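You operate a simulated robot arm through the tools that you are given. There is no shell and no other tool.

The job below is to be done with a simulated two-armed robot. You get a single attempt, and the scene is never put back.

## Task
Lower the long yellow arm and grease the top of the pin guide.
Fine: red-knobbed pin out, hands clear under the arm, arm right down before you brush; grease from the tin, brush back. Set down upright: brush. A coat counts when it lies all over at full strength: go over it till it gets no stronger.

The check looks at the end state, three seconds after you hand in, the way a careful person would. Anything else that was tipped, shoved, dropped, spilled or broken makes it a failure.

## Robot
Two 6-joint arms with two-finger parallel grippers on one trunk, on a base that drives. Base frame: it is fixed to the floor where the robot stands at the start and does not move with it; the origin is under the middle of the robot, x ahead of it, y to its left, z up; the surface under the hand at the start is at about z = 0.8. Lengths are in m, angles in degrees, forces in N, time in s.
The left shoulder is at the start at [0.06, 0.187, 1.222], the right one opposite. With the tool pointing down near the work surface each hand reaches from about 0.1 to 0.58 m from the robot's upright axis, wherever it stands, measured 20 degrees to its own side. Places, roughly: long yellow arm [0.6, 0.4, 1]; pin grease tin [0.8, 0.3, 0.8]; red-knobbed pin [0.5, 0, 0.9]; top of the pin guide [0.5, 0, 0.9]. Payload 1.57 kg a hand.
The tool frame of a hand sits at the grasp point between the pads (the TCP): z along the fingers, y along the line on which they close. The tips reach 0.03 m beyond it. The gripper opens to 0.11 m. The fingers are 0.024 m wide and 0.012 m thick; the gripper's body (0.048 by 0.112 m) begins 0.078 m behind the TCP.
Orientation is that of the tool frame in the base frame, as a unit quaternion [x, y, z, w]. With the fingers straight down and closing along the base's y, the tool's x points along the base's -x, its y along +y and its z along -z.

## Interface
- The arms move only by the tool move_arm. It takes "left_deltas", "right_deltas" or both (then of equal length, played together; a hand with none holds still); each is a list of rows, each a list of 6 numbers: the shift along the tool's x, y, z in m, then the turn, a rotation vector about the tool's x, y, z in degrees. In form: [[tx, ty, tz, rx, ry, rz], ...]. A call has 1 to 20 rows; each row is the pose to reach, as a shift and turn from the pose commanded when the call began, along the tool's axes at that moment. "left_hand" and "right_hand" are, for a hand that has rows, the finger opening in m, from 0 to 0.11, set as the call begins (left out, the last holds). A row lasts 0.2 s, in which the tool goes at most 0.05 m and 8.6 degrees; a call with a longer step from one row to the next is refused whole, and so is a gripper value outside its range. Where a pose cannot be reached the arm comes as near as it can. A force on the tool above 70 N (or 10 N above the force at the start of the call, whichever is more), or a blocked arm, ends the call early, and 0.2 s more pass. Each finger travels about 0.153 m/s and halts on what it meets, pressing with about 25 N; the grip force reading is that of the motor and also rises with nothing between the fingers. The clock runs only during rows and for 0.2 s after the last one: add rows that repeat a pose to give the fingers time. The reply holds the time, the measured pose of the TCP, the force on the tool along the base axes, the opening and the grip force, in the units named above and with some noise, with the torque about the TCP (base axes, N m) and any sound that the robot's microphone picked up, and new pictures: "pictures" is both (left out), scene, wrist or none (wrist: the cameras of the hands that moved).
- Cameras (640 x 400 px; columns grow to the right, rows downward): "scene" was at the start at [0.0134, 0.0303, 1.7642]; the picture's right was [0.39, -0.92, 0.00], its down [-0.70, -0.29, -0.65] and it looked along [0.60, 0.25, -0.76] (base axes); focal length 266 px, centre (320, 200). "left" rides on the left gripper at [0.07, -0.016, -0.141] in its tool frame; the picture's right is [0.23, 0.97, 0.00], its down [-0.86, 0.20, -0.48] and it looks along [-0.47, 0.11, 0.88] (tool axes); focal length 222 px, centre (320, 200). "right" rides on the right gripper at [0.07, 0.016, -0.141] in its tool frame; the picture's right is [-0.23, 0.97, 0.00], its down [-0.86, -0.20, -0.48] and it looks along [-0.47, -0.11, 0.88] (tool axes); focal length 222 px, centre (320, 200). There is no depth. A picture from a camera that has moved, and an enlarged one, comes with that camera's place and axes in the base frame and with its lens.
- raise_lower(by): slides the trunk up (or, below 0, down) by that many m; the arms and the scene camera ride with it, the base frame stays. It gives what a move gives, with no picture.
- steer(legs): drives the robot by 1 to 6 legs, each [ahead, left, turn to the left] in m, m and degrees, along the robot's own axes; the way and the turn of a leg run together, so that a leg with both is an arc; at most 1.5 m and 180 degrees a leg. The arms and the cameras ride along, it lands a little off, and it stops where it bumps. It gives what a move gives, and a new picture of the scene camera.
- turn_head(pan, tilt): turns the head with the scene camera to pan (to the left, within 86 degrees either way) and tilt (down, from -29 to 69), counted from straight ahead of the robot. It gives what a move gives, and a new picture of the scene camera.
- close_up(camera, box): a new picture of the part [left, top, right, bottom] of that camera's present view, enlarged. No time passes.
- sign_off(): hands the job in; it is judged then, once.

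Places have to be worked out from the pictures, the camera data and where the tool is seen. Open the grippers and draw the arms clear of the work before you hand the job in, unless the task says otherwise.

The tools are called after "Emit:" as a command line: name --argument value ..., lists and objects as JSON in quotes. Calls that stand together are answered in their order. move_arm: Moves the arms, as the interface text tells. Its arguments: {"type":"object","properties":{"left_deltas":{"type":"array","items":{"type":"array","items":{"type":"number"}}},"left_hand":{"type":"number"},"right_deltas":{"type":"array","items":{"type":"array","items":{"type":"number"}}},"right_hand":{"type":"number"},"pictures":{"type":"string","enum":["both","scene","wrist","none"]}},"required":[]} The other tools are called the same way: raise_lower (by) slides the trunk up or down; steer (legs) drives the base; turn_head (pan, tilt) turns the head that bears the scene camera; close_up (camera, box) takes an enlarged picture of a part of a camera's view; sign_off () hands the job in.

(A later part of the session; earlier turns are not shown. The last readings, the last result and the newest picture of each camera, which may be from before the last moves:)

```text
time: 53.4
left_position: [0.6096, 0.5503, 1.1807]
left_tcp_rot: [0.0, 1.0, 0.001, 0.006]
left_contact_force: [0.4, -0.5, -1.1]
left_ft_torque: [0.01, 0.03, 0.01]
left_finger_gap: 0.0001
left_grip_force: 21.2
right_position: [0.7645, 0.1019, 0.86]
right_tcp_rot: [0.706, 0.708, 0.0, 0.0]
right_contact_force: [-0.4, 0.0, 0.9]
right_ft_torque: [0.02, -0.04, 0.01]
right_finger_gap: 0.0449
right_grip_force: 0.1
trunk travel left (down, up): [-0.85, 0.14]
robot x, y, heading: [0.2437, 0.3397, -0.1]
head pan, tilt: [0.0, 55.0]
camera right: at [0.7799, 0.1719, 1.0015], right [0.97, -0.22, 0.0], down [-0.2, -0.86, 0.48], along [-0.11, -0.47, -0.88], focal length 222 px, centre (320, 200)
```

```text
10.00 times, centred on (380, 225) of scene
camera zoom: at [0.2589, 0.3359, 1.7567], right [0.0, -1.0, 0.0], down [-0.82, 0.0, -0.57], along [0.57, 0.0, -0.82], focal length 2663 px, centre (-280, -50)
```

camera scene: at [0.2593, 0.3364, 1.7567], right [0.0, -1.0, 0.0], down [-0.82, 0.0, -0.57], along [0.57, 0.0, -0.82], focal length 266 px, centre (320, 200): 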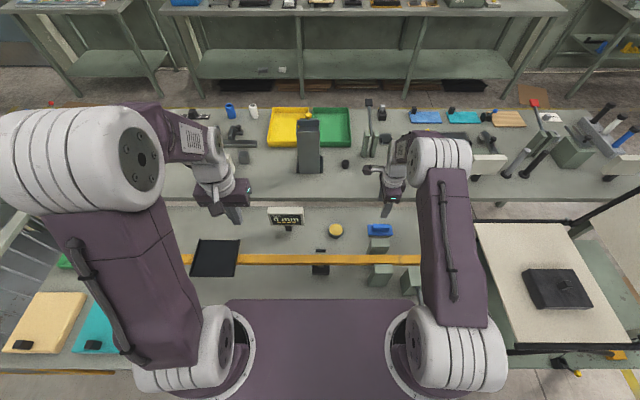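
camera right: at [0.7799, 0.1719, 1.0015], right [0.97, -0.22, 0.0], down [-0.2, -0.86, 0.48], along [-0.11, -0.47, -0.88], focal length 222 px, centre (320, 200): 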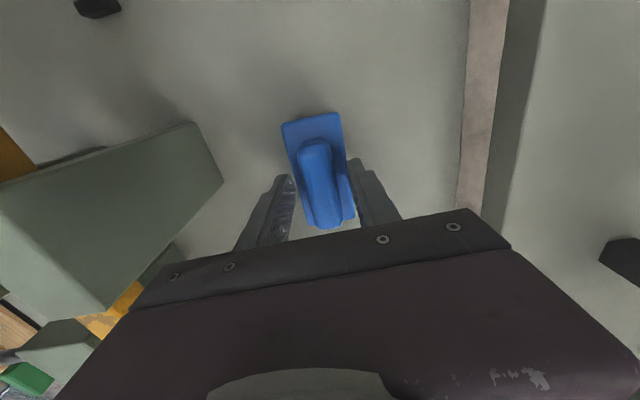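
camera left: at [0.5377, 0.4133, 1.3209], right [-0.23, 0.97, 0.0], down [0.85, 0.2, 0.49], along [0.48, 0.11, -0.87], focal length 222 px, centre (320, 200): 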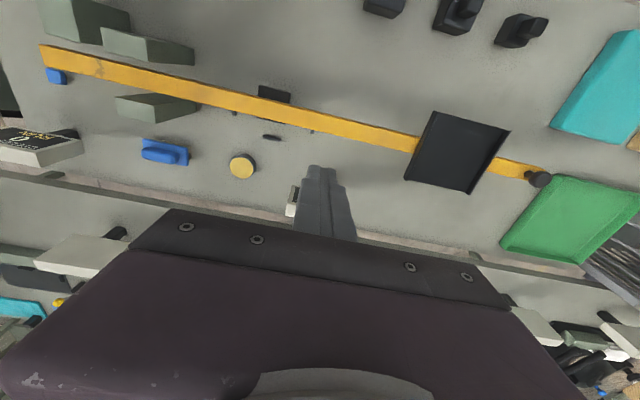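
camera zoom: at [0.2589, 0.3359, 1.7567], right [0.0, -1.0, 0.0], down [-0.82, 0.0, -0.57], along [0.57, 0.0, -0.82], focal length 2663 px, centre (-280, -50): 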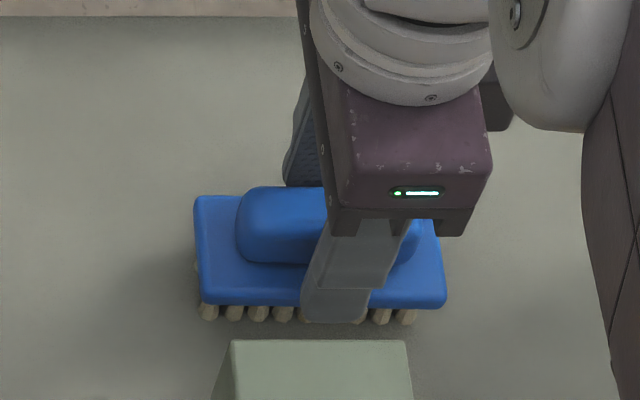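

Well placed. I'll drop 1.5 mm more, close, hold a second, then raise just 1 cm.

Emit:
move_arm --right_deltas '[[0, -0.0015, 0.0015, 0, 0, 0], [0, -0.0015, 0.0015, 0, 0, 0], [0, -0.0015, 0.0015, 0, 0, 0], [0, -0.0015, 0.0015, 0, 0, 0], [0, -0.0015, 0.0015, 0, 0, 0], [0, -0.0015, 0.0015, 0, 0, 0]]' --right_hand 0.0 --pictures "none"

Emit:
move_arm --right_deltas '[[0, 0, -0.003, 0, 0, 0], [0, 0, -0.006, 0, 0, 0], [0, 0, -0.01, 0, 0, 0]]' --pictures "wrist"

Emit:
close_up --camera "scene" --box '[350, 205, 410, 245]'

Emit:
close_up --camera "right" --box '[250, 130, 390, 240]'

```text
time: 54.8
left_position: [0.6081, 0.5516, 1.1817]
left_tcp_rot: [-0.002, 1.0, 0.0, 0.007]
left_contact_force: [0.3, 0.3, -0.2]
left_ft_torque: [-0.01, -0.01, 0.0]
left_finger_gap: 0.0
left_grip_force: 21.6
right_position: [0.7635, 0.1008, 0.8605]
right_tcp_rot: [0.706, 0.708, 0.0, 0.003]
right_contact_force: [7.6, -3.0, 19.6]
right_ft_torque: [0.15, -0.15, -0.08]
right_finger_gap: 0.0233
right_grip_force: 25.0
trunk travel left (down, up): [-0.85, 0.14]
robot x, y, heading: [0.2432, 0.3342, 0.1]
head pan, tilt: [0.0, 55.0]
```

```text
time: 55.6
left_position: [0.6087, 0.55, 1.1803]
left_tcp_rot: [-0.001, 1.0, 0.002, 0.006]
left_contact_force: [0.3, 0.5, 1.2]
left_ft_torque: [0.0, 0.0, -0.01]
left_finger_gap: 0.0
left_grip_force: 21.3
right_position: [0.7609, 0.1024, 0.8691]
right_tcp_rot: [0.706, 0.708, -0.001, -0.001]
right_contact_force: [0.1, 0.5, -1.2]
right_ft_torque: [0.03, -0.04, 0.0]
right_finger_gap: 0.023
right_grip_force: 25.2
trunk travel left (down, up): [-0.85, 0.14]
robot x, y, heading: [0.2434, 0.3349, 0.3]
head pan, tilt: [0.0, 55.0]
camera right: at [0.7775, 0.1729, 1.0098], right [0.97, -0.22, 0.0], down [-0.2, -0.86, 0.48], along [-0.11, -0.47, -0.88], focal length 222 px, centre (320, 200)
```

right: 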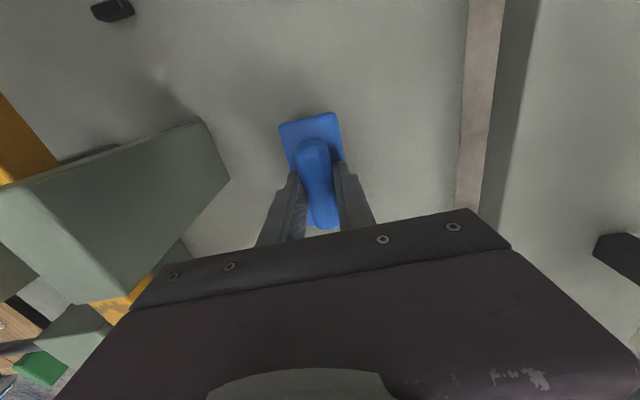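

```text
10.00 times, centred on (380, 225) of scene
camera zoom: at [0.2585, 0.3363, 1.7566], right [0.0, -1.0, 0.0], down [-0.82, 0.0, -0.57], along [0.57, 0.0, -0.82], focal length 2663 px, centre (-280, -50)
```

zoom: 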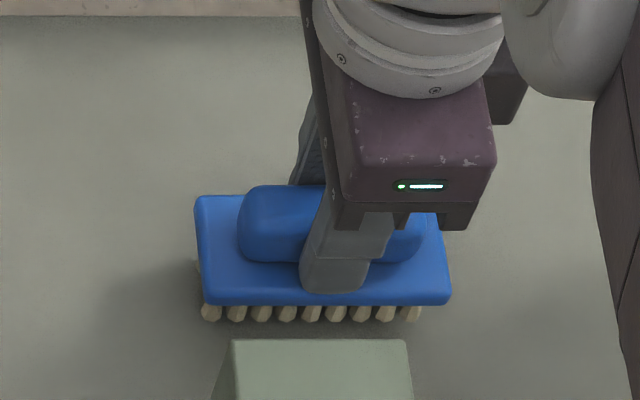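

```text
3.64 times, centred on (320, 185) of right
camera zoom: at [0.7775, 0.1729, 1.0098], right [0.97, -0.22, 0.0], down [-0.2, -0.86, 0.48], along [-0.11, -0.47, -0.88], focal length 808 px, centre (320, 254)
```

zoom: 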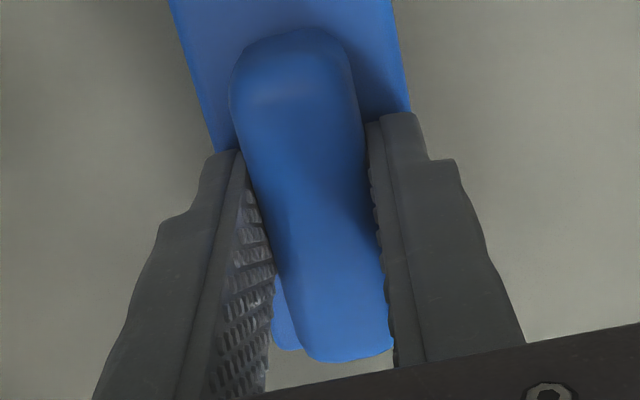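

The scene view suggests the brush hasn't risen with the hand. I'll raise another 8 mm and compare carefully.

Emit:
move_arm --right_deltas '[[0, 0, -0.004, 0, 0, 0], [0, 0, -0.008, 0, 0, 0]]' --pictures "none"

Emit:
close_up --camera "scene" --box '[350, 205, 410, 245]'

Emit:
close_up --camera "right" --box '[250, 130, 390, 240]'

```text
time: 56.2
left_position: [0.6099, 0.5493, 1.1809]
left_tcp_rot: [-0.001, 1.0, 0.001, 0.006]
left_contact_force: [0.3, 1.3, 0.2]
left_ft_torque: [-0.01, -0.02, 0.0]
left_finger_gap: 0.0
left_grip_force: 21.4
right_position: [0.7621, 0.1019, 0.8761]
right_tcp_rot: [0.707, 0.707, -0.001, 0.0]
right_contact_force: [0.4, -0.3, -1.2]
right_ft_torque: [0.04, 0.01, 0.01]
right_finger_gap: 0.0233
right_grip_force: 24.6
trunk travel left (down, up): [-0.85, 0.14]
robot x, y, heading: [0.246, 0.3328, 0.1]
head pan, tilt: [0.0, 55.0]
```

```text
10.00 times, centred on (380, 225) of scene
camera zoom: at [0.2589, 0.3361, 1.7566], right [0.0, -1.0, 0.0], down [-0.82, 0.0, -0.57], along [0.57, 0.0, -0.82], focal length 2663 px, centre (-280, -50)
```

zoom: 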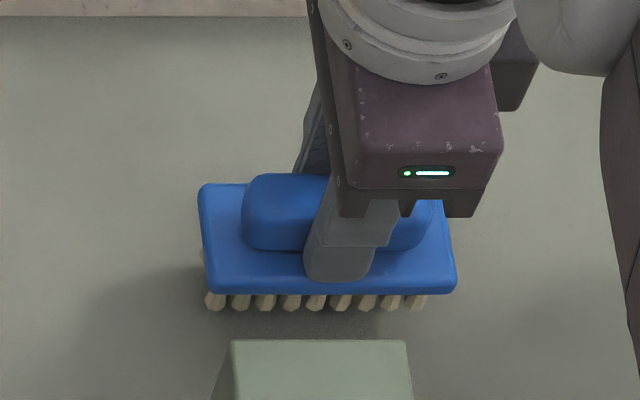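

```text
3.64 times, centred on (320, 185) of right
camera zoom: at [0.778, 0.1725, 1.0181], right [0.97, -0.22, 0.0], down [-0.2, -0.86, 0.48], along [-0.11, -0.47, -0.88], focal length 808 px, centre (320, 254)
```

zoom: 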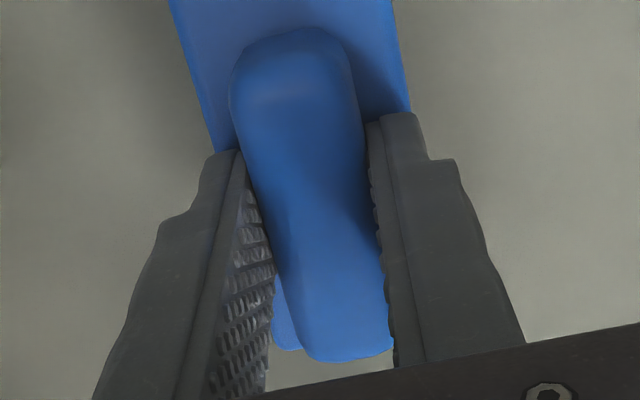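

The brush is now lifted with the hand, moving with it by the expected amount. I'll carry it gently toward the tin in small steps.

Emit:
move_arm --right_deltas '[[0, 0, -0.01, 0, 0, 0], [0, 0, -0.02, 0, 0, 0], [0, 0, -0.03, 0, 0, 0], [0.005, 0, -0.04, 0, 0, 0], [0.015, 0.001, -0.045, 0, 0, 0], [0.03, 0.002, -0.045, 0, 0, 0], [0.05, 0.003, -0.045, 0, 0, 0], [0.07, 0.004, -0.045, 0, 0, 0], [0.09, 0.005, -0.045, 0, 0, 0], [0.11, 0.006, -0.045, 0, 0, 0], [0.13, 0.007, -0.045, 0, 0, 0], [0.15, 0.008, -0.045, 0, 0, 0], [0.163, 0.008, -0.045, 0, 0, 0], [0.17, 0.008, -0.045, 0, 0, 0], [0.17, 0.008, -0.045, 0, 0, 0]]' --pictures "both"

Emit:
close_up --camera "scene" --box '[305, 195, 375, 245]'

Emit:
close_up --camera "right" --box '[230, 80, 410, 240]'

```text
time: 59.4
left_position: [0.6109, 0.5499, 1.1809]
left_tcp_rot: [-0.001, 1.0, 0.001, 0.006]
left_contact_force: [-0.3, 0.4, -0.2]
left_ft_torque: [0.02, 0.02, -0.01]
left_finger_gap: 0.0
left_grip_force: 21.3
right_position: [0.7712, 0.2717, 0.9219]
right_tcp_rot: [0.707, 0.708, 0.001, 0.001]
right_contact_force: [1.2, -0.3, -0.4]
right_ft_torque: [-0.02, 0.02, 0.0]
right_finger_gap: 0.0234
right_grip_force: 25.4
trunk travel left (down, up): [-0.85, 0.14]
robot x, y, heading: [0.2452, 0.3377, 0.3]
head pan, tilt: [0.0, 55.0]
camera scene: at [0.2593, 0.3359, 1.7567], right [0.0, -1.0, 0.0], down [-0.82, 0.0, -0.57], along [0.57, 0.0, -0.82], focal length 266 px, centre (320, 200)
camera right: at [0.7867, 0.3414, 1.0636], right [0.97, -0.23, 0.0], down [-0.2, -0.86, 0.48], along [-0.11, -0.47, -0.88], focal length 222 px, centre (320, 200)
```

scene: 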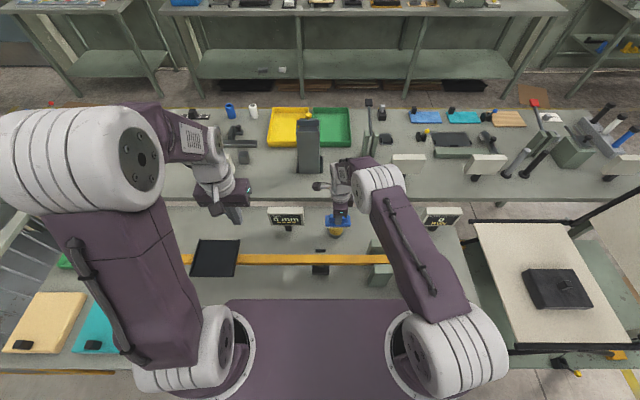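
right: 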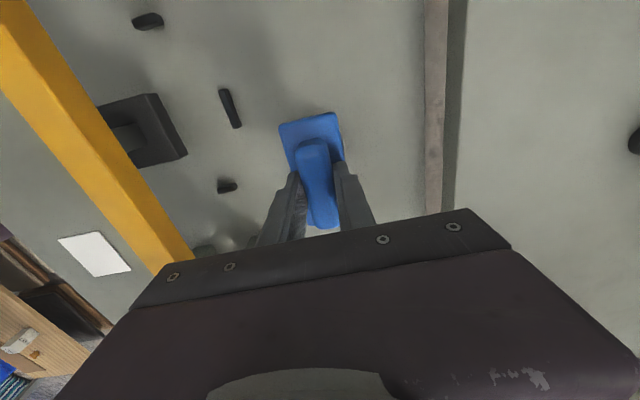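

```text
8.00 times, centred on (340, 220) of scene
camera zoom: at [0.2593, 0.3359, 1.7567], right [0.0, -1.0, 0.0], down [-0.82, 0.0, -0.57], along [0.57, 0.0, -0.82], focal length 2130 px, centre (160, 40)
```

zoom: 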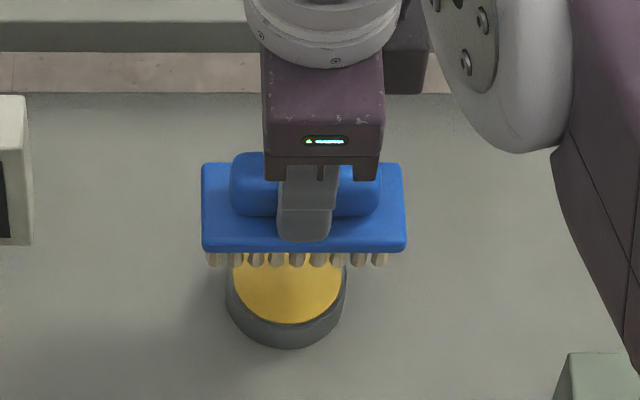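

```text
2.50 times, centred on (320, 160) of right
camera zoom: at [0.7867, 0.3414, 1.0636], right [0.97, -0.23, 0.0], down [-0.2, -0.86, 0.48], along [-0.11, -0.47, -0.88], focal length 555 px, centre (320, 300)
```

zoom: 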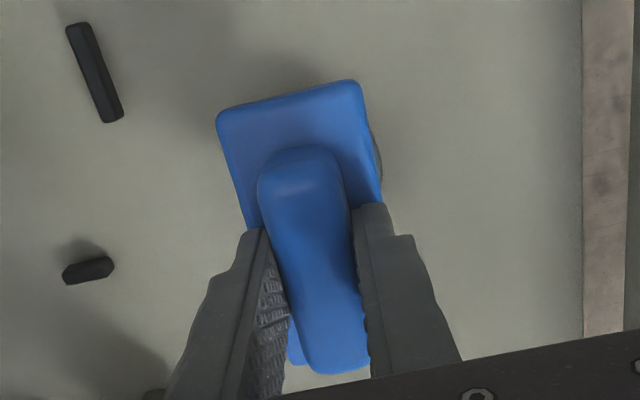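

The brush is over the tin, about 4 mm right of its centre. I'll correct and lower to just above the grease.

Emit:
move_arm --right_deltas '[[0.004, 0, 0.01, 0, 0, 0], [0.004, 0, 0.02, 0, 0, 0], [0.004, 0, 0.03, 0, 0, 0], [0.004, 0, 0.037, 0, 0, 0], [0.004, 0, 0.037, 0, 0, 0]]' --pictures "none"

Emit:
close_up --camera "scene" --box '[305, 195, 375, 245]'

```text
time: 60.6
left_position: [0.6087, 0.5495, 1.1812]
left_tcp_rot: [-0.001, 1.0, 0.001, 0.006]
left_contact_force: [0.6, 0.0, -1.1]
left_ft_torque: [-0.01, -0.02, -0.02]
left_finger_gap: 0.0003
left_grip_force: 20.8
right_position: [0.7698, 0.2764, 0.8847]
right_tcp_rot: [0.707, 0.707, 0.0, 0.0]
right_contact_force: [0.0, -0.7, -0.9]
right_ft_torque: [0.01, 0.0, -0.02]
right_finger_gap: 0.0233
right_grip_force: 24.9
trunk travel left (down, up): [-0.85, 0.14]
robot x, y, heading: [0.2453, 0.3336, 0.1]
head pan, tilt: [0.0, 55.0]
```

```text
8.00 times, centred on (340, 220) of scene
camera zoom: at [0.2592, 0.3359, 1.7567], right [0.0, -1.0, 0.0], down [-0.82, 0.0, -0.57], along [0.57, 0.0, -0.82], focal length 2130 px, centre (160, 40)
```

zoom: 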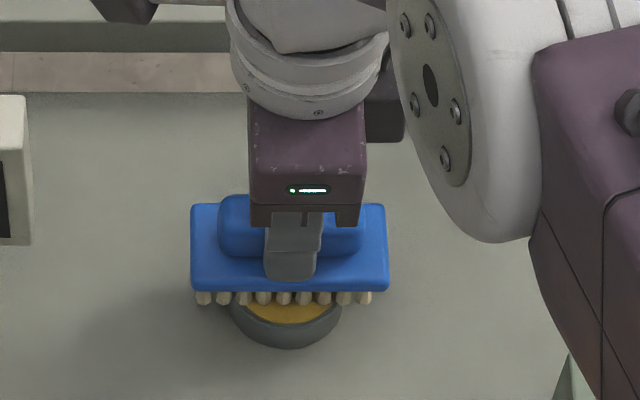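

Brush is centred on the tin. I'll press down in 2 mm steps, watching the force.

Emit:
move_arm --right_deltas '[[0, 0, 0.002, 0, 0, 0], [0, 0, 0.004, 0, 0, 0], [0, 0, 0.004, 0, 0, 0]]' --pictures "none"

Emit:
move_arm --right_deltas '[[0, 0, 0.001, 0, 0, 0], [0, 0, 0.002, 0, 0, 0], [0, 0, 0.002, 0, 0, 0]]' --pictures "none"

Emit:
close_up --camera "scene" --box '[305, 195, 375, 245]'

```text
time: 61.4
left_position: [0.6078, 0.5492, 1.1825]
left_tcp_rot: [-0.001, 1.0, 0.001, 0.007]
left_contact_force: [-0.1, 0.1, -1.2]
left_ft_torque: [0.0, 0.04, 0.0]
left_finger_gap: 0.0
left_grip_force: 21.4
right_position: [0.7701, 0.2754, 0.8829]
right_tcp_rot: [0.706, 0.708, 0.002, 0.002]
right_contact_force: [2.5, -5.1, 20.0]
right_ft_torque: [-0.43, 0.14, 0.11]
right_finger_gap: 0.0233
right_grip_force: 24.8
trunk travel left (down, up): [-0.85, 0.14]
robot x, y, heading: [0.2462, 0.3357, 0.1]
head pan, tilt: [0.0, 55.0]
```

```text
time: 62.2
left_position: [0.6065, 0.5497, 1.1824]
left_tcp_rot: [-0.001, 1.0, 0.001, 0.008]
left_contact_force: [0.5, 0.6, -0.3]
left_ft_torque: [0.0, -0.04, 0.01]
left_finger_gap: 0.0002
left_grip_force: 21.1
right_position: [0.77, 0.2757, 0.8826]
right_tcp_rot: [0.706, 0.708, 0.004, 0.003]
right_contact_force: [7.5, -5.7, 42.4]
right_ft_torque: [-0.47, 0.13, 0.09]
right_finger_gap: 0.0232
right_grip_force: 24.8
trunk travel left (down, up): [-0.85, 0.14]
robot x, y, heading: [0.2452, 0.3352, 0.3]
head pan, tilt: [0.0, 55.0]
```

```text
8.00 times, centred on (340, 220) of scene
camera zoom: at [0.2538, 0.3353, 1.757], right [0.0, -1.0, 0.0], down [-0.82, 0.0, -0.58], along [0.58, 0.0, -0.82], focal length 2130 px, centre (160, 40)
```

zoom: 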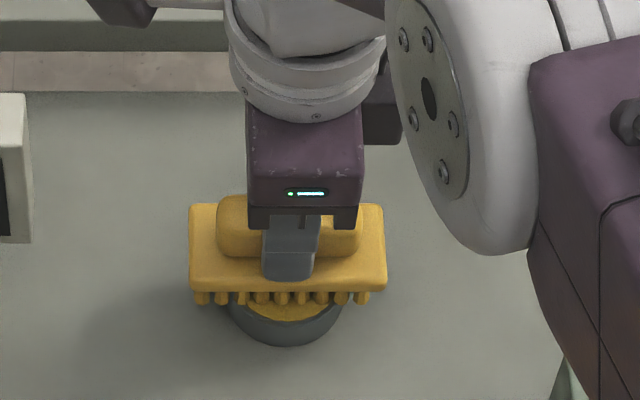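

The brush turned yellow, so it is loaded with grease. I'll lift off gently and raise it clear of everything.

Emit:
move_arm --right_deltas '[[0, 0, -0.004, 0, 0, 0], [0, 0, -0.01, 0, 0, 0], [0, 0, -0.02, 0, 0, 0], [0, 0, -0.035, 0, 0, 0], [0, 0, -0.055, 0, 0, 0], [0, 0, -0.075, 0, 0, 0], [0, 0, -0.095, 0, 0, 0], [0, 0, -0.115, 0, 0, 0], [0, 0, -0.135, 0, 0, 0], [0, 0, -0.155, 0, 0, 0], [0, 0, -0.17, 0, 0, 0], [0, 0, -0.17, 0, 0, 0]]' --pictures "scene"

Emit:
close_up --camera "scene" --box '[290, 180, 430, 300]'

```text
time: 64.8
left_position: [0.6097, 0.5498, 1.1802]
left_tcp_rot: [-0.001, 1.0, 0.001, 0.006]
left_contact_force: [0.6, -0.5, 0.9]
left_ft_torque: [-0.03, 0.04, 0.0]
left_finger_gap: 0.0001
left_grip_force: 21.5
right_position: [0.7702, 0.2761, 1.0495]
right_tcp_rot: [0.707, 0.707, 0.0, 0.0]
right_contact_force: [-0.4, 0.3, -1.2]
right_ft_torque: [0.01, -0.04, -0.03]
right_finger_gap: 0.0236
right_grip_force: 24.8
trunk travel left (down, up): [-0.85, 0.14]
robot x, y, heading: [0.2486, 0.3379, 0.0]
head pan, tilt: [0.0, 55.0]
camera scene: at [0.2594, 0.3358, 1.7567], right [0.0, -1.0, 0.0], down [-0.82, 0.0, -0.57], along [0.57, 0.0, -0.82], focal length 266 px, centre (320, 200)
```

scene: 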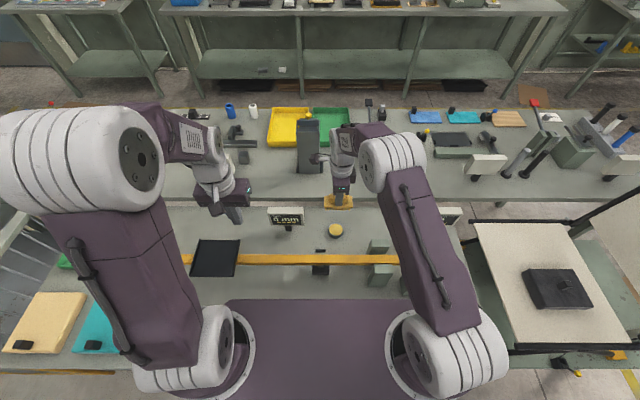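

```text
3.33 times, centred on (360, 240) of scene
camera zoom: at [0.2594, 0.3358, 1.7567], right [0.0, -1.0, 0.0], down [-0.82, 0.0, -0.57], along [0.57, 0.0, -0.82], focal length 888 px, centre (187, 67)
```

zoom: 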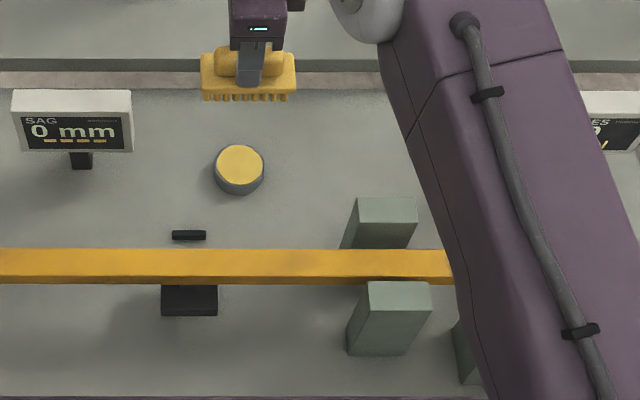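

Tin undisturbed. Now I'll carry the brush at this height over to above the guide block at about (0.5525, 0.0245).

Emit:
move_arm --right_deltas '[[-0.0157, -0.0136, 0, 0, 0, 0], [-0.0314, -0.0272, 0, 0, 0, 0], [-0.0471, -0.0408, 0, 0, 0, 0], [-0.0628, -0.0544, 0, 0, 0, 0], [-0.0785, -0.068, 0, 0, 0, 0], [-0.0942, -0.0816, 0, 0, 0, 0], [-0.11, -0.0952, 0, 0, 0, 0], [-0.1257, -0.1088, 0, 0, 0, 0], [-0.1414, -0.1224, 0, 0, 0, 0], [-0.1571, -0.136, 0, 0, 0, 0], [-0.1728, -0.1496, 0, 0, 0, 0], [-0.1886, -0.1632, 0, 0, 0, 0], [-0.2043, -0.1768, 0, 0, 0, 0], [-0.22, -0.1904, 0, 0, 0, 0], [-0.2358, -0.204, 0, 0, 0, 0], [-0.2516, -0.2177, 0, 0, 0, 0], [-0.2516, -0.2177, 0, 0, 0, 0]]' --pictures "both"

Emit:
turn_head --pan -25 --tilt 58

Emit:
close_up --camera "scene" --box '[200, 130, 400, 290]'

Emit:
close_up --camera "right" --box '[200, 80, 440, 240]'

```text
time: 68.4
left_position: [0.6106, 0.5498, 1.1802]
left_tcp_rot: [-0.001, 1.0, 0.001, 0.006]
left_contact_force: [0.6, -0.7, -0.8]
left_ft_torque: [0.01, 0.01, 0.01]
left_finger_gap: 0.0
left_grip_force: 21.1
right_position: [0.5543, 0.024, 1.0466]
right_tcp_rot: [0.706, 0.708, 0.0, 0.0]
right_contact_force: [-0.4, 0.8, -0.3]
right_ft_torque: [-0.02, 0.0, -0.02]
right_finger_gap: 0.0234
right_grip_force: 25.2
trunk travel left (down, up): [-0.85, 0.14]
robot x, y, heading: [0.2491, 0.3357, 0.2]
head pan, tilt: [0.0, 55.0]
camera scene: at [0.2594, 0.3361, 1.7567], right [0.0, -1.0, 0.0], down [-0.82, 0.0, -0.57], along [0.57, 0.0, -0.82], focal length 266 px, centre (320, 200)
camera right: at [0.5686, 0.0952, 1.1881], right [0.97, -0.22, 0.0], down [-0.2, -0.86, 0.48], along [-0.11, -0.47, -0.88], focal length 222 px, centre (320, 200)
```

scene: 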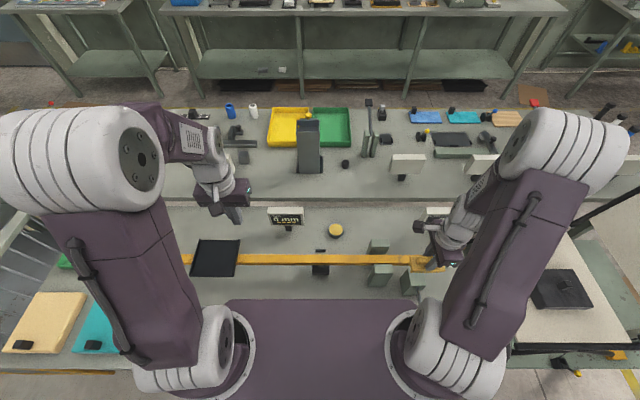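
right: 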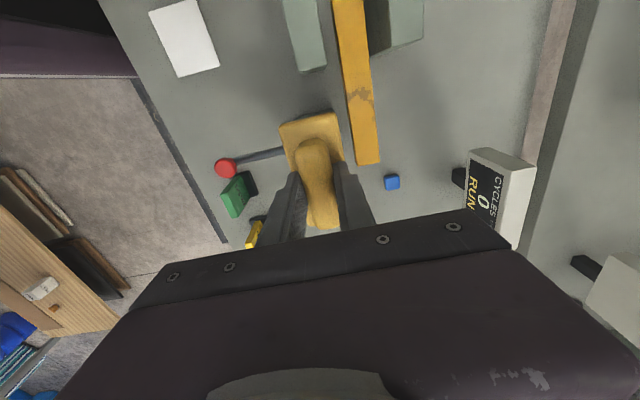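

```text
time: 69.3
left_position: [0.6101, 0.5493, 1.1805]
left_tcp_rot: [-0.001, 1.0, 0.001, 0.006]
left_contact_force: [-0.1, -0.5, -0.3]
left_ft_torque: [0.0, -0.01, -0.01]
left_finger_gap: 0.0
left_grip_force: 21.1
right_position: [0.5531, 0.0252, 1.0479]
right_tcp_rot: [0.706, 0.708, 0.0, 0.0]
right_contact_force: [-0.5, -0.3, -1.9]
right_ft_torque: [0.0, 0.03, -0.02]
right_finger_gap: 0.0234
right_grip_force: 24.5
trunk travel left (down, up): [-0.85, 0.14]
robot x, y, heading: [0.2473, 0.3347, 0.4]
head pan, tilt: [-25.0, 58.0]
camera scene: at [0.2496, 0.3067, 1.753], right [-0.42, -0.91, 0.0], down [-0.77, 0.36, -0.53], along [0.48, -0.22, -0.85], focal length 266 px, centre (320, 200)
```

scene: 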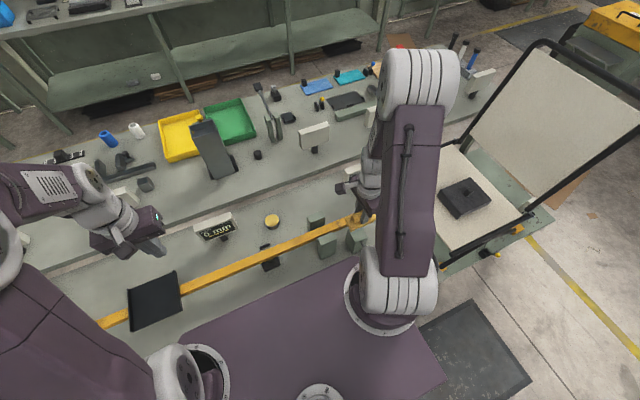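

```text
2.50 times, centred on (300, 210) of scene
camera zoom: at [0.2496, 0.3067, 1.753], right [-0.42, -0.91, 0.0], down [-0.77, 0.36, -0.53], along [0.48, -0.22, -0.85], focal length 666 px, centre (370, 175)
```

zoom: 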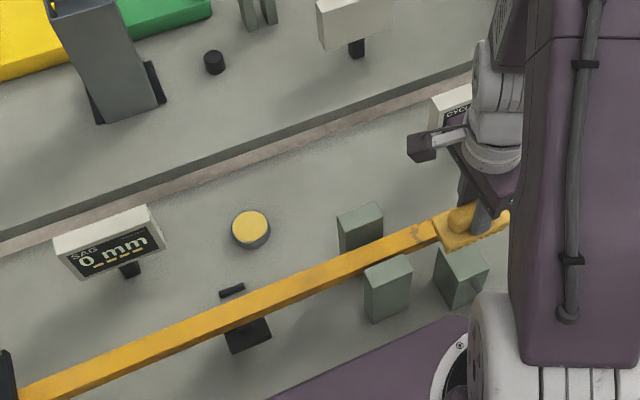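

```text
2.50 times, centred on (320, 160) of right
camera zoom: at [0.5686, 0.0952, 1.188], right [0.97, -0.22, 0.0], down [-0.2, -0.86, 0.48], along [-0.11, -0.47, -0.88], focal length 555 px, centre (320, 300)
```

zoom: 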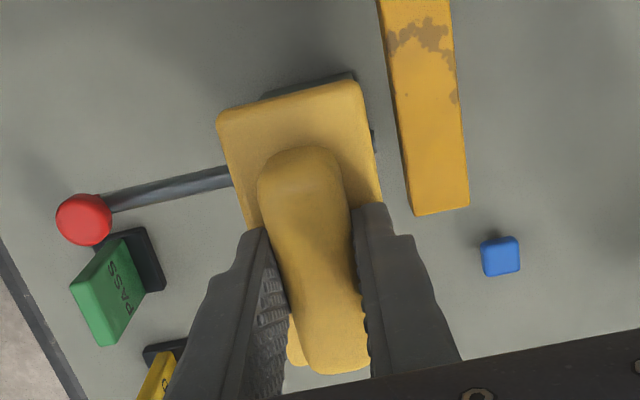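

The block top spans about x 0.518–0.581, y −0.001–0.048, with the bar's front edge at 0.594. I'll centre the brush over it and lower to just above the surface.

Emit:
move_arm --right_deltas '[[-0.001, -0.004, 0.015, 0, 0, 0], [-0.001, -0.004, 0.03, 0, 0, 0], [-0.001, -0.004, 0.045, 0, 0, 0], [-0.001, -0.004, 0.06, 0, 0, 0], [-0.001, -0.004, 0.07, 0, 0, 0], [-0.001, -0.004, 0.074, 0, 0, 0], [-0.001, -0.004, 0.074, 0, 0, 0]]' --pictures "wrist"

Emit:
close_up --camera "right" --box '[220, 80, 420, 240]'

Emit:
close_up --camera "scene" --box '[310, 180, 390, 250]'

Emit:
close_up --camera "left" --box '[0, 0, 240, 160]'

```text
time: 70.9
left_position: [0.609, 0.5493, 1.1811]
left_tcp_rot: [-0.001, 1.0, 0.001, 0.006]
left_contact_force: [-0.2, -0.4, 0.1]
left_ft_torque: [-0.02, 0.0, 0.0]
left_finger_gap: 0.0
left_grip_force: 21.7
right_position: [0.551, 0.0228, 0.9747]
right_tcp_rot: [0.706, 0.708, 0.0, 0.001]
right_contact_force: [0.7, -0.6, -0.9]
right_ft_torque: [-0.01, -0.01, 0.0]
right_finger_gap: 0.023
right_grip_force: 25.0
trunk travel left (down, up): [-0.85, 0.14]
robot x, y, heading: [0.2459, 0.3352, 0.5]
head pan, tilt: [-25.0, 58.0]
camera right: at [0.5663, 0.0935, 1.1161], right [0.97, -0.23, 0.0], down [-0.2, -0.86, 0.48], along [-0.11, -0.47, -0.88], focal length 222 px, centre (320, 200)
```

right: 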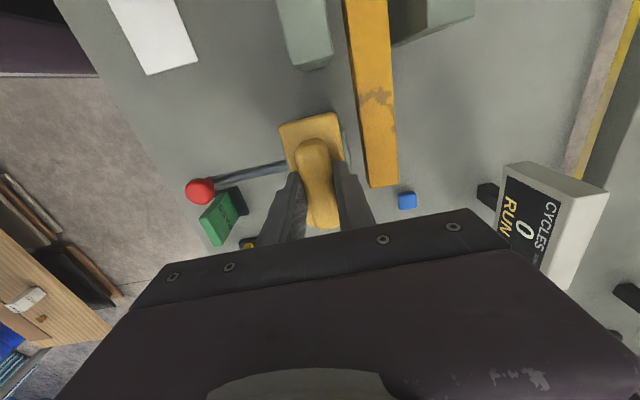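

```text
2.50 times, centred on (320, 160) of right
camera zoom: at [0.5663, 0.0935, 1.1161], right [0.97, -0.23, 0.0], down [-0.2, -0.86, 0.48], along [-0.11, -0.47, -0.88], focal length 555 px, centre (320, 300)
```

zoom: 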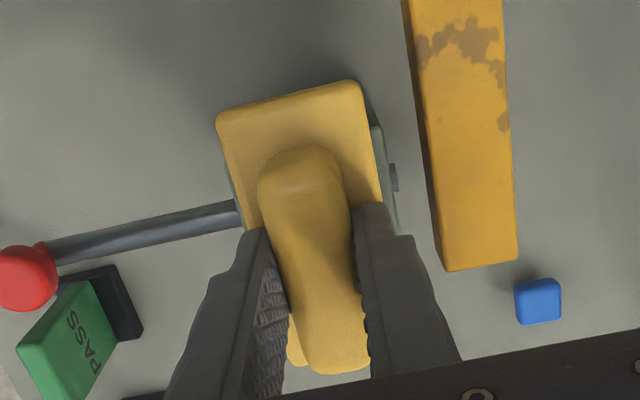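

```text
5.71 times, centred on (350, 215) of scene
camera zoom: at [0.2495, 0.3066, 1.753], right [-0.42, -0.91, 0.0], down [-0.77, 0.36, -0.53], along [0.48, -0.22, -0.85], focal length 1522 px, centre (149, 114)
```

zoom: 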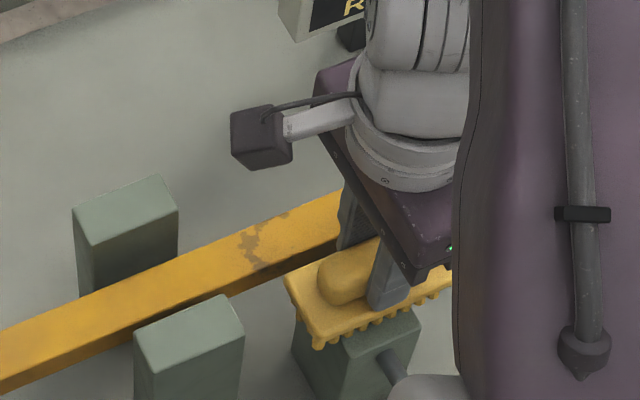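

```text
2.50 times, centred on (120, 80) of left
camera zoom: at [0.5387, 0.5332, 1.32], right [-0.23, 0.97, 0.0], down [0.85, 0.2, 0.49], along [0.48, 0.11, -0.87], focal length 555 px, centre (820, 500)
```

zoom: 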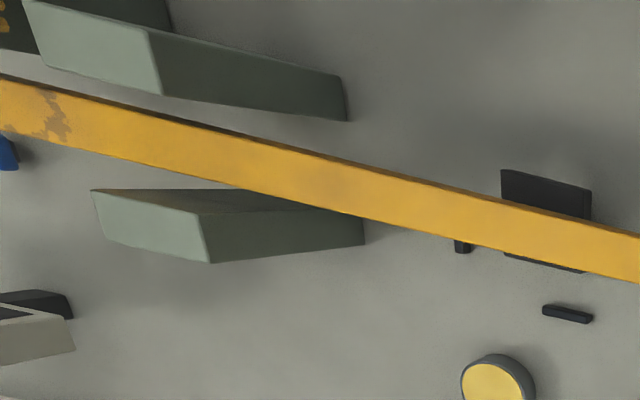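

The brush is right over the block top, a few millimetres up. I'll lower in small steps to light contact.

Emit:
move_arm --right_deltas '[[0, 0, 0.002, 0, 0, 0], [0, 0, 0.004, 0, 0, 0], [0, 0, 0.004, 0, 0, 0]]' --pictures "none"

Emit:
move_arm --right_deltas '[[0, 0, 0.001, 0, 0, 0], [0, 0, 0.002, 0, 0, 0], [0, 0, 0.002, 0, 0, 0]]' --pictures "none"

```text
time: 71.7
left_position: [0.6098, 0.5523, 1.1817]
left_tcp_rot: [0.0, 1.0, 0.0, 0.006]
left_contact_force: [0.0, -0.7, -0.9]
left_ft_torque: [-0.02, -0.02, 0.0]
left_finger_gap: 0.0
left_grip_force: 21.2
right_position: [0.5489, 0.0226, 0.9726]
right_tcp_rot: [0.707, 0.707, 0.001, 0.001]
right_contact_force: [3.0, -2.4, 18.4]
right_ft_torque: [0.29, 0.01, -0.02]
right_finger_gap: 0.0233
right_grip_force: 24.6
trunk travel left (down, up): [-0.85, 0.14]
robot x, y, heading: [0.243, 0.3354, 0.3]
head pan, tilt: [-25.0, 58.0]
```

```text
time: 72.5
left_position: [0.6074, 0.5519, 1.1817]
left_tcp_rot: [-0.001, 1.0, 0.001, 0.007]
left_contact_force: [-0.9, -0.2, 0.2]
left_ft_torque: [0.0, 0.02, -0.04]
left_finger_gap: 0.0003
left_grip_force: 20.8
right_position: [0.5496, 0.0224, 0.9717]
right_tcp_rot: [0.707, 0.707, 0.001, 0.005]
right_contact_force: [9.2, -9.6, 56.8]
right_ft_torque: [0.05, 0.04, -0.01]
right_finger_gap: 0.0234
right_grip_force: 25.3
trunk travel left (down, up): [-0.85, 0.14]
robot x, y, heading: [0.2445, 0.3327, 0.1]
head pan, tilt: [-25.0, 58.0]
```

Contact at TCP z ≈ 0.973, and 57 N is too hard. I'll ease up 2.5 mm to light pressure and brush back and forth along x.

Emit:
move_arm --right_deltas '[[0, 0, -0.0025, 0, 0, 0], [0, -0.004, -0.0025, 0, 0, 0], [0, -0.008, -0.0025, 0, 0, 0], [0, -0.012, -0.0025, 0, 0, 0], [0, -0.016, -0.0025, 0, 0, 0], [0, -0.018, -0.0025, 0, 0, 0], [0, -0.012, -0.0025, 0, 0, 0], [0, -0.006, -0.0025, 0, 0, 0], [0, 0, -0.0025, 0, 0, 0], [0, 0.006, -0.0025, 0, 0, 0], [0, 0.011, -0.0025, 0, 0, 0], [0, 0.016, -0.0025, 0, 0, 0], [0, 0.01, -0.0025, 0, 0, 0], [0, 0.004, -0.0025, 0, 0, 0], [0, 0, -0.0025, 0, 0, 0]]' --pictures "both"

Emit:
close_up --camera "scene" --box '[310, 180, 390, 250]'

Emit:
close_up --camera "right" --box '[220, 80, 420, 240]'

```text
time: 75.7
left_position: [0.6083, 0.5512, 1.1813]
left_tcp_rot: [-0.001, 1.0, 0.001, 0.006]
left_contact_force: [-0.1, 0.0, 0.0]
left_ft_torque: [0.01, 0.0, 0.01]
left_finger_gap: 0.0002
left_grip_force: 21.4
right_position: [0.5492, 0.021, 0.9715]
right_tcp_rot: [0.707, 0.708, -0.001, 0.001]
right_contact_force: [3.7, -0.4, 18.3]
right_ft_torque: [0.19, -0.1, -0.05]
right_finger_gap: 0.0232
right_grip_force: 24.9
trunk travel left (down, up): [-0.85, 0.14]
robot x, y, heading: [0.2451, 0.3347, 0.3]
head pan, tilt: [-25.0, 58.0]
camera scene: at [0.2492, 0.3083, 1.7531], right [-0.42, -0.91, 0.0], down [-0.77, 0.36, -0.53], along [0.48, -0.22, -0.85], focal length 266 px, centre (320, 200)
camera right: at [0.5652, 0.0927, 1.1133], right [0.97, -0.23, 0.0], down [-0.2, -0.85, 0.48], along [-0.11, -0.47, -0.88], focal length 222 px, centre (320, 200)
```

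scene: 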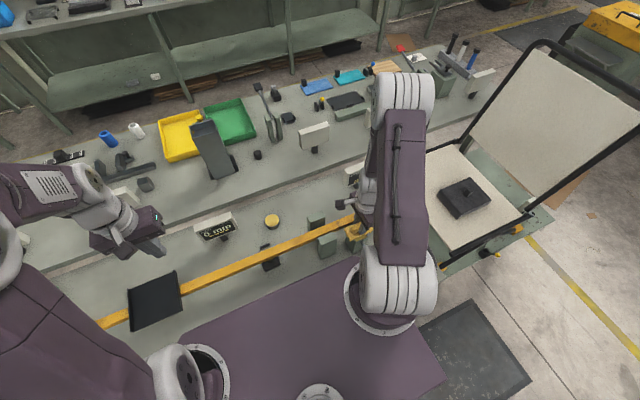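
right: 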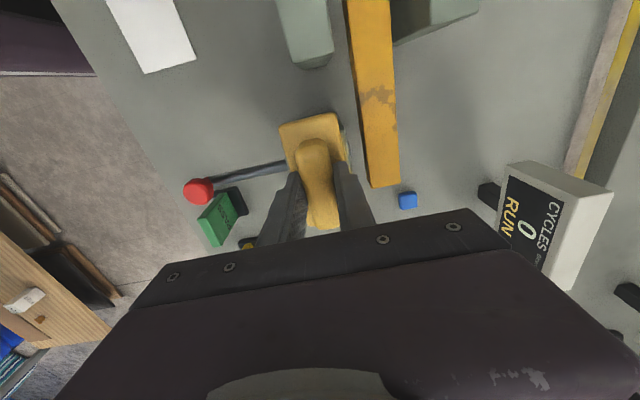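

```text
5.71 times, centred on (350, 215) of scene
camera zoom: at [0.2492, 0.3083, 1.7531], right [-0.42, -0.91, 0.0], down [-0.77, 0.36, -0.53], along [0.48, -0.22, -0.85], focal length 1522 px, centre (149, 114)
```

zoom: 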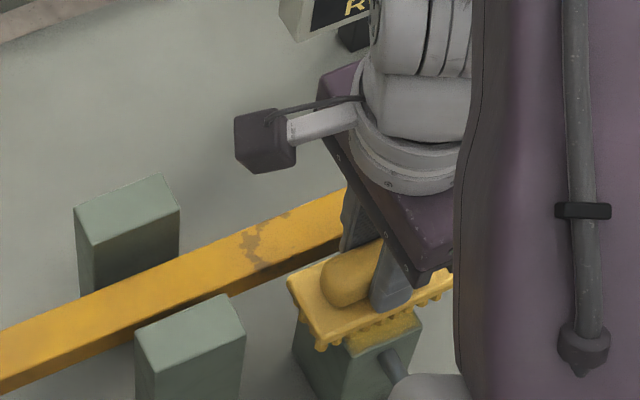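

```text
2.50 times, centred on (320, 160) of right
camera zoom: at [0.5652, 0.0927, 1.1133], right [0.97, -0.23, 0.0], down [-0.2, -0.85, 0.48], along [-0.11, -0.47, -0.88], focal length 555 px, centre (320, 300)
```

zoom: 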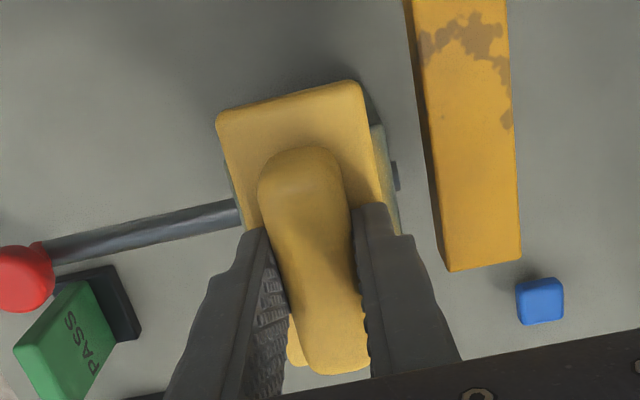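

A yellow film is appearing on the block top. I'll make more passes, also shifted slightly in y for full coverage.

Emit:
move_arm --right_deltas '[[0.004, -0.006, 0, 0, 0, 0], [0.006, -0.012, 0, 0, 0, 0], [0.006, -0.018, 0, 0, 0, 0], [0.006, -0.012, 0, 0, 0, 0], [0.006, -0.006, 0, 0, 0, 0], [0.006, 0, 0, 0, 0, 0], [0.006, 0.006, 0, 0, 0, 0], [0.006, 0.012, 0, 0, 0, 0], [0.006, 0.017, 0, 0, 0, 0], [0, 0.017, 0, 0, 0, 0], [-0.004, 0.014, 0, 0, 0, 0], [-0.004, 0.008, 0, 0, 0, 0], [-0.004, 0.002, 0, 0, 0, 0], [-0.004, -0.004, 0, 0, 0, 0], [-0.004, -0.01, 0, 0, 0, 0], [-0.004, -0.018, 0, 0, 0, 0], [-0.002, -0.012, 0, 0, 0, 0], [0, -0.006, 0, 0, 0, 0], [0, 0, 0, 0, 0, 0]]' --pictures "none"

Emit:
close_up --camera "scene" --box '[310, 180, 390, 250]'

```text
time: 79.7
left_position: [0.6083, 0.5531, 1.1794]
left_tcp_rot: [-0.001, 1.0, -0.001, 0.007]
left_contact_force: [0.0, 0.1, 0.4]
left_ft_torque: [-0.02, -0.01, 0.0]
left_finger_gap: 0.0
left_grip_force: 21.3
right_position: [0.5472, 0.0243, 0.9711]
right_tcp_rot: [0.706, 0.709, -0.001, -0.001]
right_contact_force: [0.1, 1.0, 9.5]
right_ft_torque: [0.21, 0.15, 0.04]
right_finger_gap: 0.0234
right_grip_force: 24.7
trunk travel left (down, up): [-0.85, 0.14]
robot x, y, heading: [0.2457, 0.3336, 0.0]
head pan, tilt: [-25.0, 58.0]
```

```text
5.71 times, centred on (350, 215) of scene
camera zoom: at [0.2483, 0.3094, 1.7527], right [-0.42, -0.91, 0.0], down [-0.77, 0.35, -0.53], along [0.48, -0.22, -0.85], focal length 1522 px, centre (149, 114)
```

zoom: 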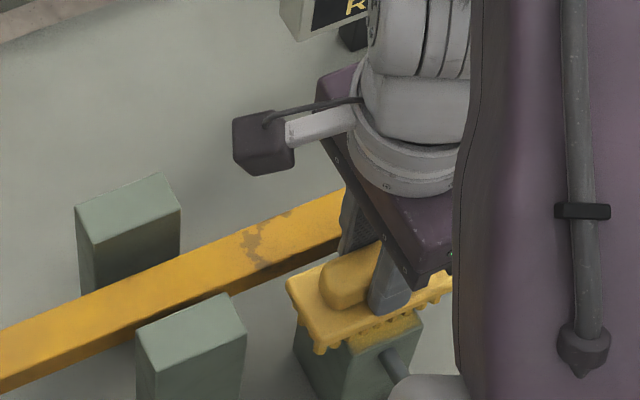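

More pressure passes done. I'll lift and shift the hand to −y so the wrist camera can see the top face.

Emit:
move_arm --right_deltas '[[0, 0, -0.01, 0, 0, 0], [0, 0, -0.03, 0, 0, 0], [0, 0, -0.05, 0, 0, 0], [-0.02, 0, -0.06, 0, 0, 0], [-0.04, 0, -0.07, 0, 0, 0], [-0.06, 0, -0.07, 0, 0, 0], [-0.08, 0, -0.07, 0, 0, 0], [-0.1, 0, -0.07, 0, 0, 0], [-0.1, 0, -0.07, 0, 0, 0]]' --pictures "both"

Emit:
close_up --camera "right" --box '[240, 20, 400, 140]'

Emit:
close_up --camera "scene" --box '[320, 200, 380, 260]'

```text
time: 81.7
left_position: [0.6096, 0.5506, 1.1809]
left_tcp_rot: [-0.001, 1.0, 0.001, 0.006]
left_contact_force: [0.8, -0.5, -0.4]
left_ft_torque: [0.01, 0.02, 0.0]
left_finger_gap: 0.0001
left_grip_force: 21.6
right_position: [0.5506, -0.0771, 1.0415]
right_tcp_rot: [0.707, 0.708, 0.0, 0.0]
right_contact_force: [0.2, -1.1, -0.8]
right_ft_torque: [0.0, 0.04, -0.01]
right_finger_gap: 0.0235
right_grip_force: 24.4
trunk travel left (down, up): [-0.85, 0.14]
robot x, y, heading: [0.2455, 0.336, 0.2]
head pan, tilt: [-25.0, 58.0]
camera scene: at [0.2495, 0.3071, 1.753], right [-0.42, -0.91, 0.0], down [-0.77, 0.36, -0.53], along [0.48, -0.22, -0.85], focal length 266 px, centre (320, 200)
camera right: at [0.5661, -0.0076, 1.1831], right [0.97, -0.22, 0.0], down [-0.2, -0.86, 0.48], along [-0.11, -0.47, -0.88], focal length 222 px, centre (320, 200)
```

scene: 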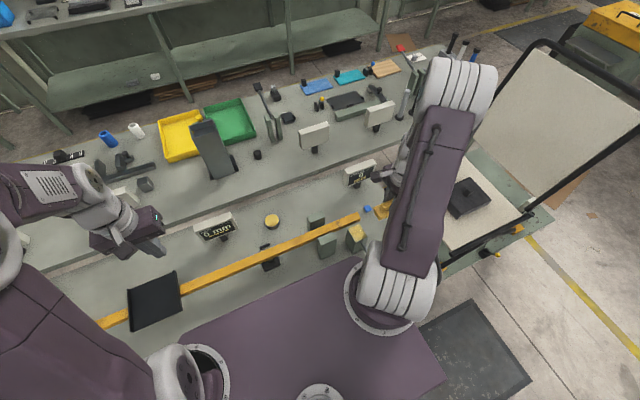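
right: 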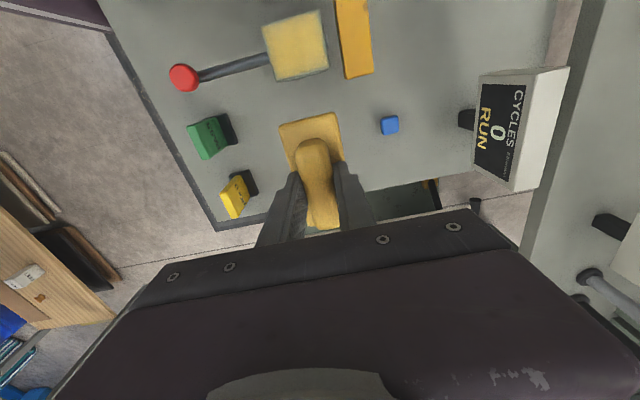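

```text
3.33 times, centred on (320, 80) of right
camera zoom: at [0.5661, -0.0076, 1.1831], right [0.97, -0.22, 0.0], down [-0.2, -0.86, 0.48], along [-0.11, -0.47, -0.88], focal length 740 px, centre (320, 600)
```

zoom: 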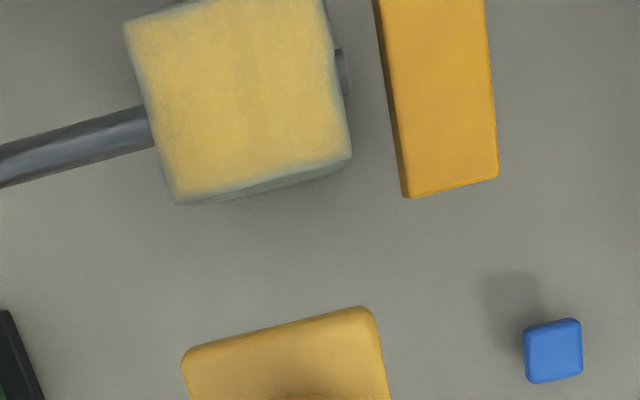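

```text
6.67 times, centred on (350, 230) of scene
camera zoom: at [0.2495, 0.3071, 1.753], right [-0.42, -0.91, 0.0], down [-0.77, 0.36, -0.53], along [0.48, -0.22, -0.85], focal length 1775 px, centre (120, 0)
```

zoom: 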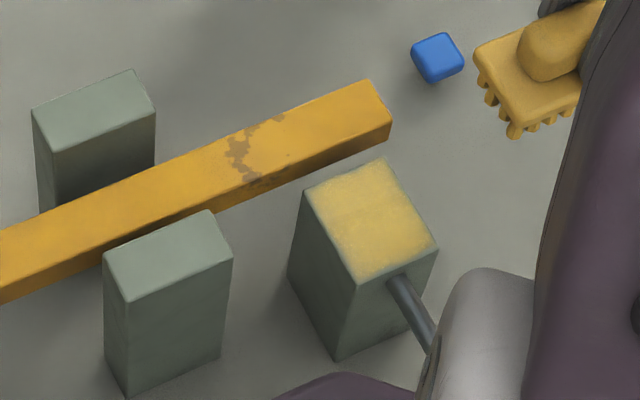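

The coat is nearly all over, a bit thin at the edges with slight streaks. I'll go back for more passes, reaching a bit further to each edge.

Emit:
move_arm --right_deltas '[[0.02, 0, 0, 0, 0, 0], [0.04, 0, 0, 0, 0, 0], [0.06, 0, 0, 0, 0, 0], [0.08, 0, 0, 0, 0, 0], [0.1, 0, 0.01, 0, 0, 0], [0.1, 0, 0.03, 0, 0, 0], [0.1, 0, 0.05, 0, 0, 0], [0.1, 0, 0.064, 0, 0, 0], [0.1, 0, 0.07, 0, 0, 0], [0.1, 0, 0.07, 0, 0, 0]]' --pictures "none"

Emit:
move_arm --right_deltas '[[0.004, -0.006, 0, 0, 0, 0], [0.008, -0.012, 0, 0, 0, 0], [0.008, -0.019, 0, 0, 0, 0], [0.008, -0.013, 0, 0, 0, 0], [0.008, -0.006, 0, 0, 0, 0], [0.008, 0, 0, 0, 0, 0], [0.008, 0.006, 0, 0, 0, 0], [0.008, 0.012, 0, 0, 0, 0], [0.008, 0.019, 0, 0, 0, 0], [0, 0.019, 0, 0, 0, 0], [-0.006, 0.019, 0, 0, 0, 0], [-0.006, 0.012, 0, 0, 0, 0], [-0.006, 0.006, 0, 0, 0, 0], [-0.006, 0, 0, 0, 0, 0], [-0.006, -0.006, 0, 0, 0, 0], [-0.006, -0.012, 0, 0, 0, 0], [-0.006, -0.019, 0, 0, 0, 0], [0, -0.019, 0, 0, 0, 0], [0, -0.012, 0, 0, 0, 0], [0, -0.006, 0, 0, 0, 0]]' --pictures "none"

Emit:
move_arm --right_deltas '[[0, 0.006, 0, 0, 0, 0], [0, 0.012, 0, 0, 0, 0], [0, 0.018, 0, 0, 0, 0], [0, 0.025, 0, 0, 0, 0], [0.004, 0.018, 0, 0, 0, 0], [0.004, 0.012, 0, 0, 0, 0], [0.004, 0.006, 0, 0, 0, 0], [0.004, 0, 0, 0, 0, 0], [0.004, -0.006, 0, 0, 0, 0], [0.004, -0.013, 0, 0, 0, 0], [-0.004, -0.013, 0, 0, 0, 0], [-0.004, -0.006, 0, 0, 0, 0], [-0.004, 0, 0, 0, 0, 0], [-0.004, 0.006, 0, 0, 0, 0], [-0.004, 0.012, 0, 0, 0, 0], [-0.004, 0.018, 0, 0, 0, 0], [-0.004, 0.025, 0, 0, 0, 0], [0, 0.018, 0, 0, 0, 0], [0, 0.012, 0, 0, 0, 0], [0, 0.006, 0, 0, 0, 0]]' --pictures "none"

```text
time: 83.9
left_position: [0.6082, 0.5505, 1.1812]
left_tcp_rot: [-0.001, 1.0, 0.0, 0.006]
left_contact_force: [0.0, 0.1, 0.5]
left_ft_torque: [0.02, 0.0, 0.0]
left_finger_gap: 0.0
left_grip_force: 21.6
right_position: [0.55, 0.0225, 0.9718]
right_tcp_rot: [0.707, 0.707, 0.0, 0.001]
right_contact_force: [1.2, -0.6, 12.3]
right_ft_torque: [0.21, 0.04, -0.01]
right_finger_gap: 0.0233
right_grip_force: 24.8
trunk travel left (down, up): [-0.85, 0.14]
robot x, y, heading: [0.2472, 0.337, 0.3]
head pan, tilt: [-25.0, 58.0]
```

```text
time: 88.1
left_position: [0.6092, 0.5508, 1.1807]
left_tcp_rot: [0.0, 1.0, 0.0, 0.006]
left_contact_force: [-0.3, 0.4, 0.4]
left_ft_torque: [-0.01, 0.03, 0.04]
left_finger_gap: 0.0002
left_grip_force: 21.6
right_position: [0.5412, 0.025, 0.9734]
right_tcp_rot: [0.706, 0.708, 0.0, -0.001]
right_contact_force: [-1.4, 2.3, 6.8]
right_ft_torque: [0.02, 0.03, 0.0]
right_finger_gap: 0.0232
right_grip_force: 25.4
trunk travel left (down, up): [-0.85, 0.14]
robot x, y, heading: [0.2457, 0.3351, -0.0]
head pan, tilt: [-25.0, 58.0]
```

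```text
time: 92.3
left_position: [0.609, 0.5508, 1.1811]
left_tcp_rot: [-0.002, 1.0, 0.0, 0.006]
left_contact_force: [0.1, -0.6, -0.4]
left_ft_torque: [0.01, -0.02, 0.0]
left_finger_gap: 0.0
left_grip_force: 21.0
right_position: [0.5487, 0.0224, 0.9715]
right_tcp_rot: [0.706, 0.708, 0.0, 0.001]
right_contact_force: [4.4, -0.3, 19.8]
right_ft_torque: [0.09, -0.13, 0.0]
right_finger_gap: 0.0232
right_grip_force: 25.1
trunk travel left (down, up): [-0.85, 0.14]
robot x, y, heading: [0.2439, 0.337, 0.1]
head pan, tilt: [-25.0, 58.0]
```

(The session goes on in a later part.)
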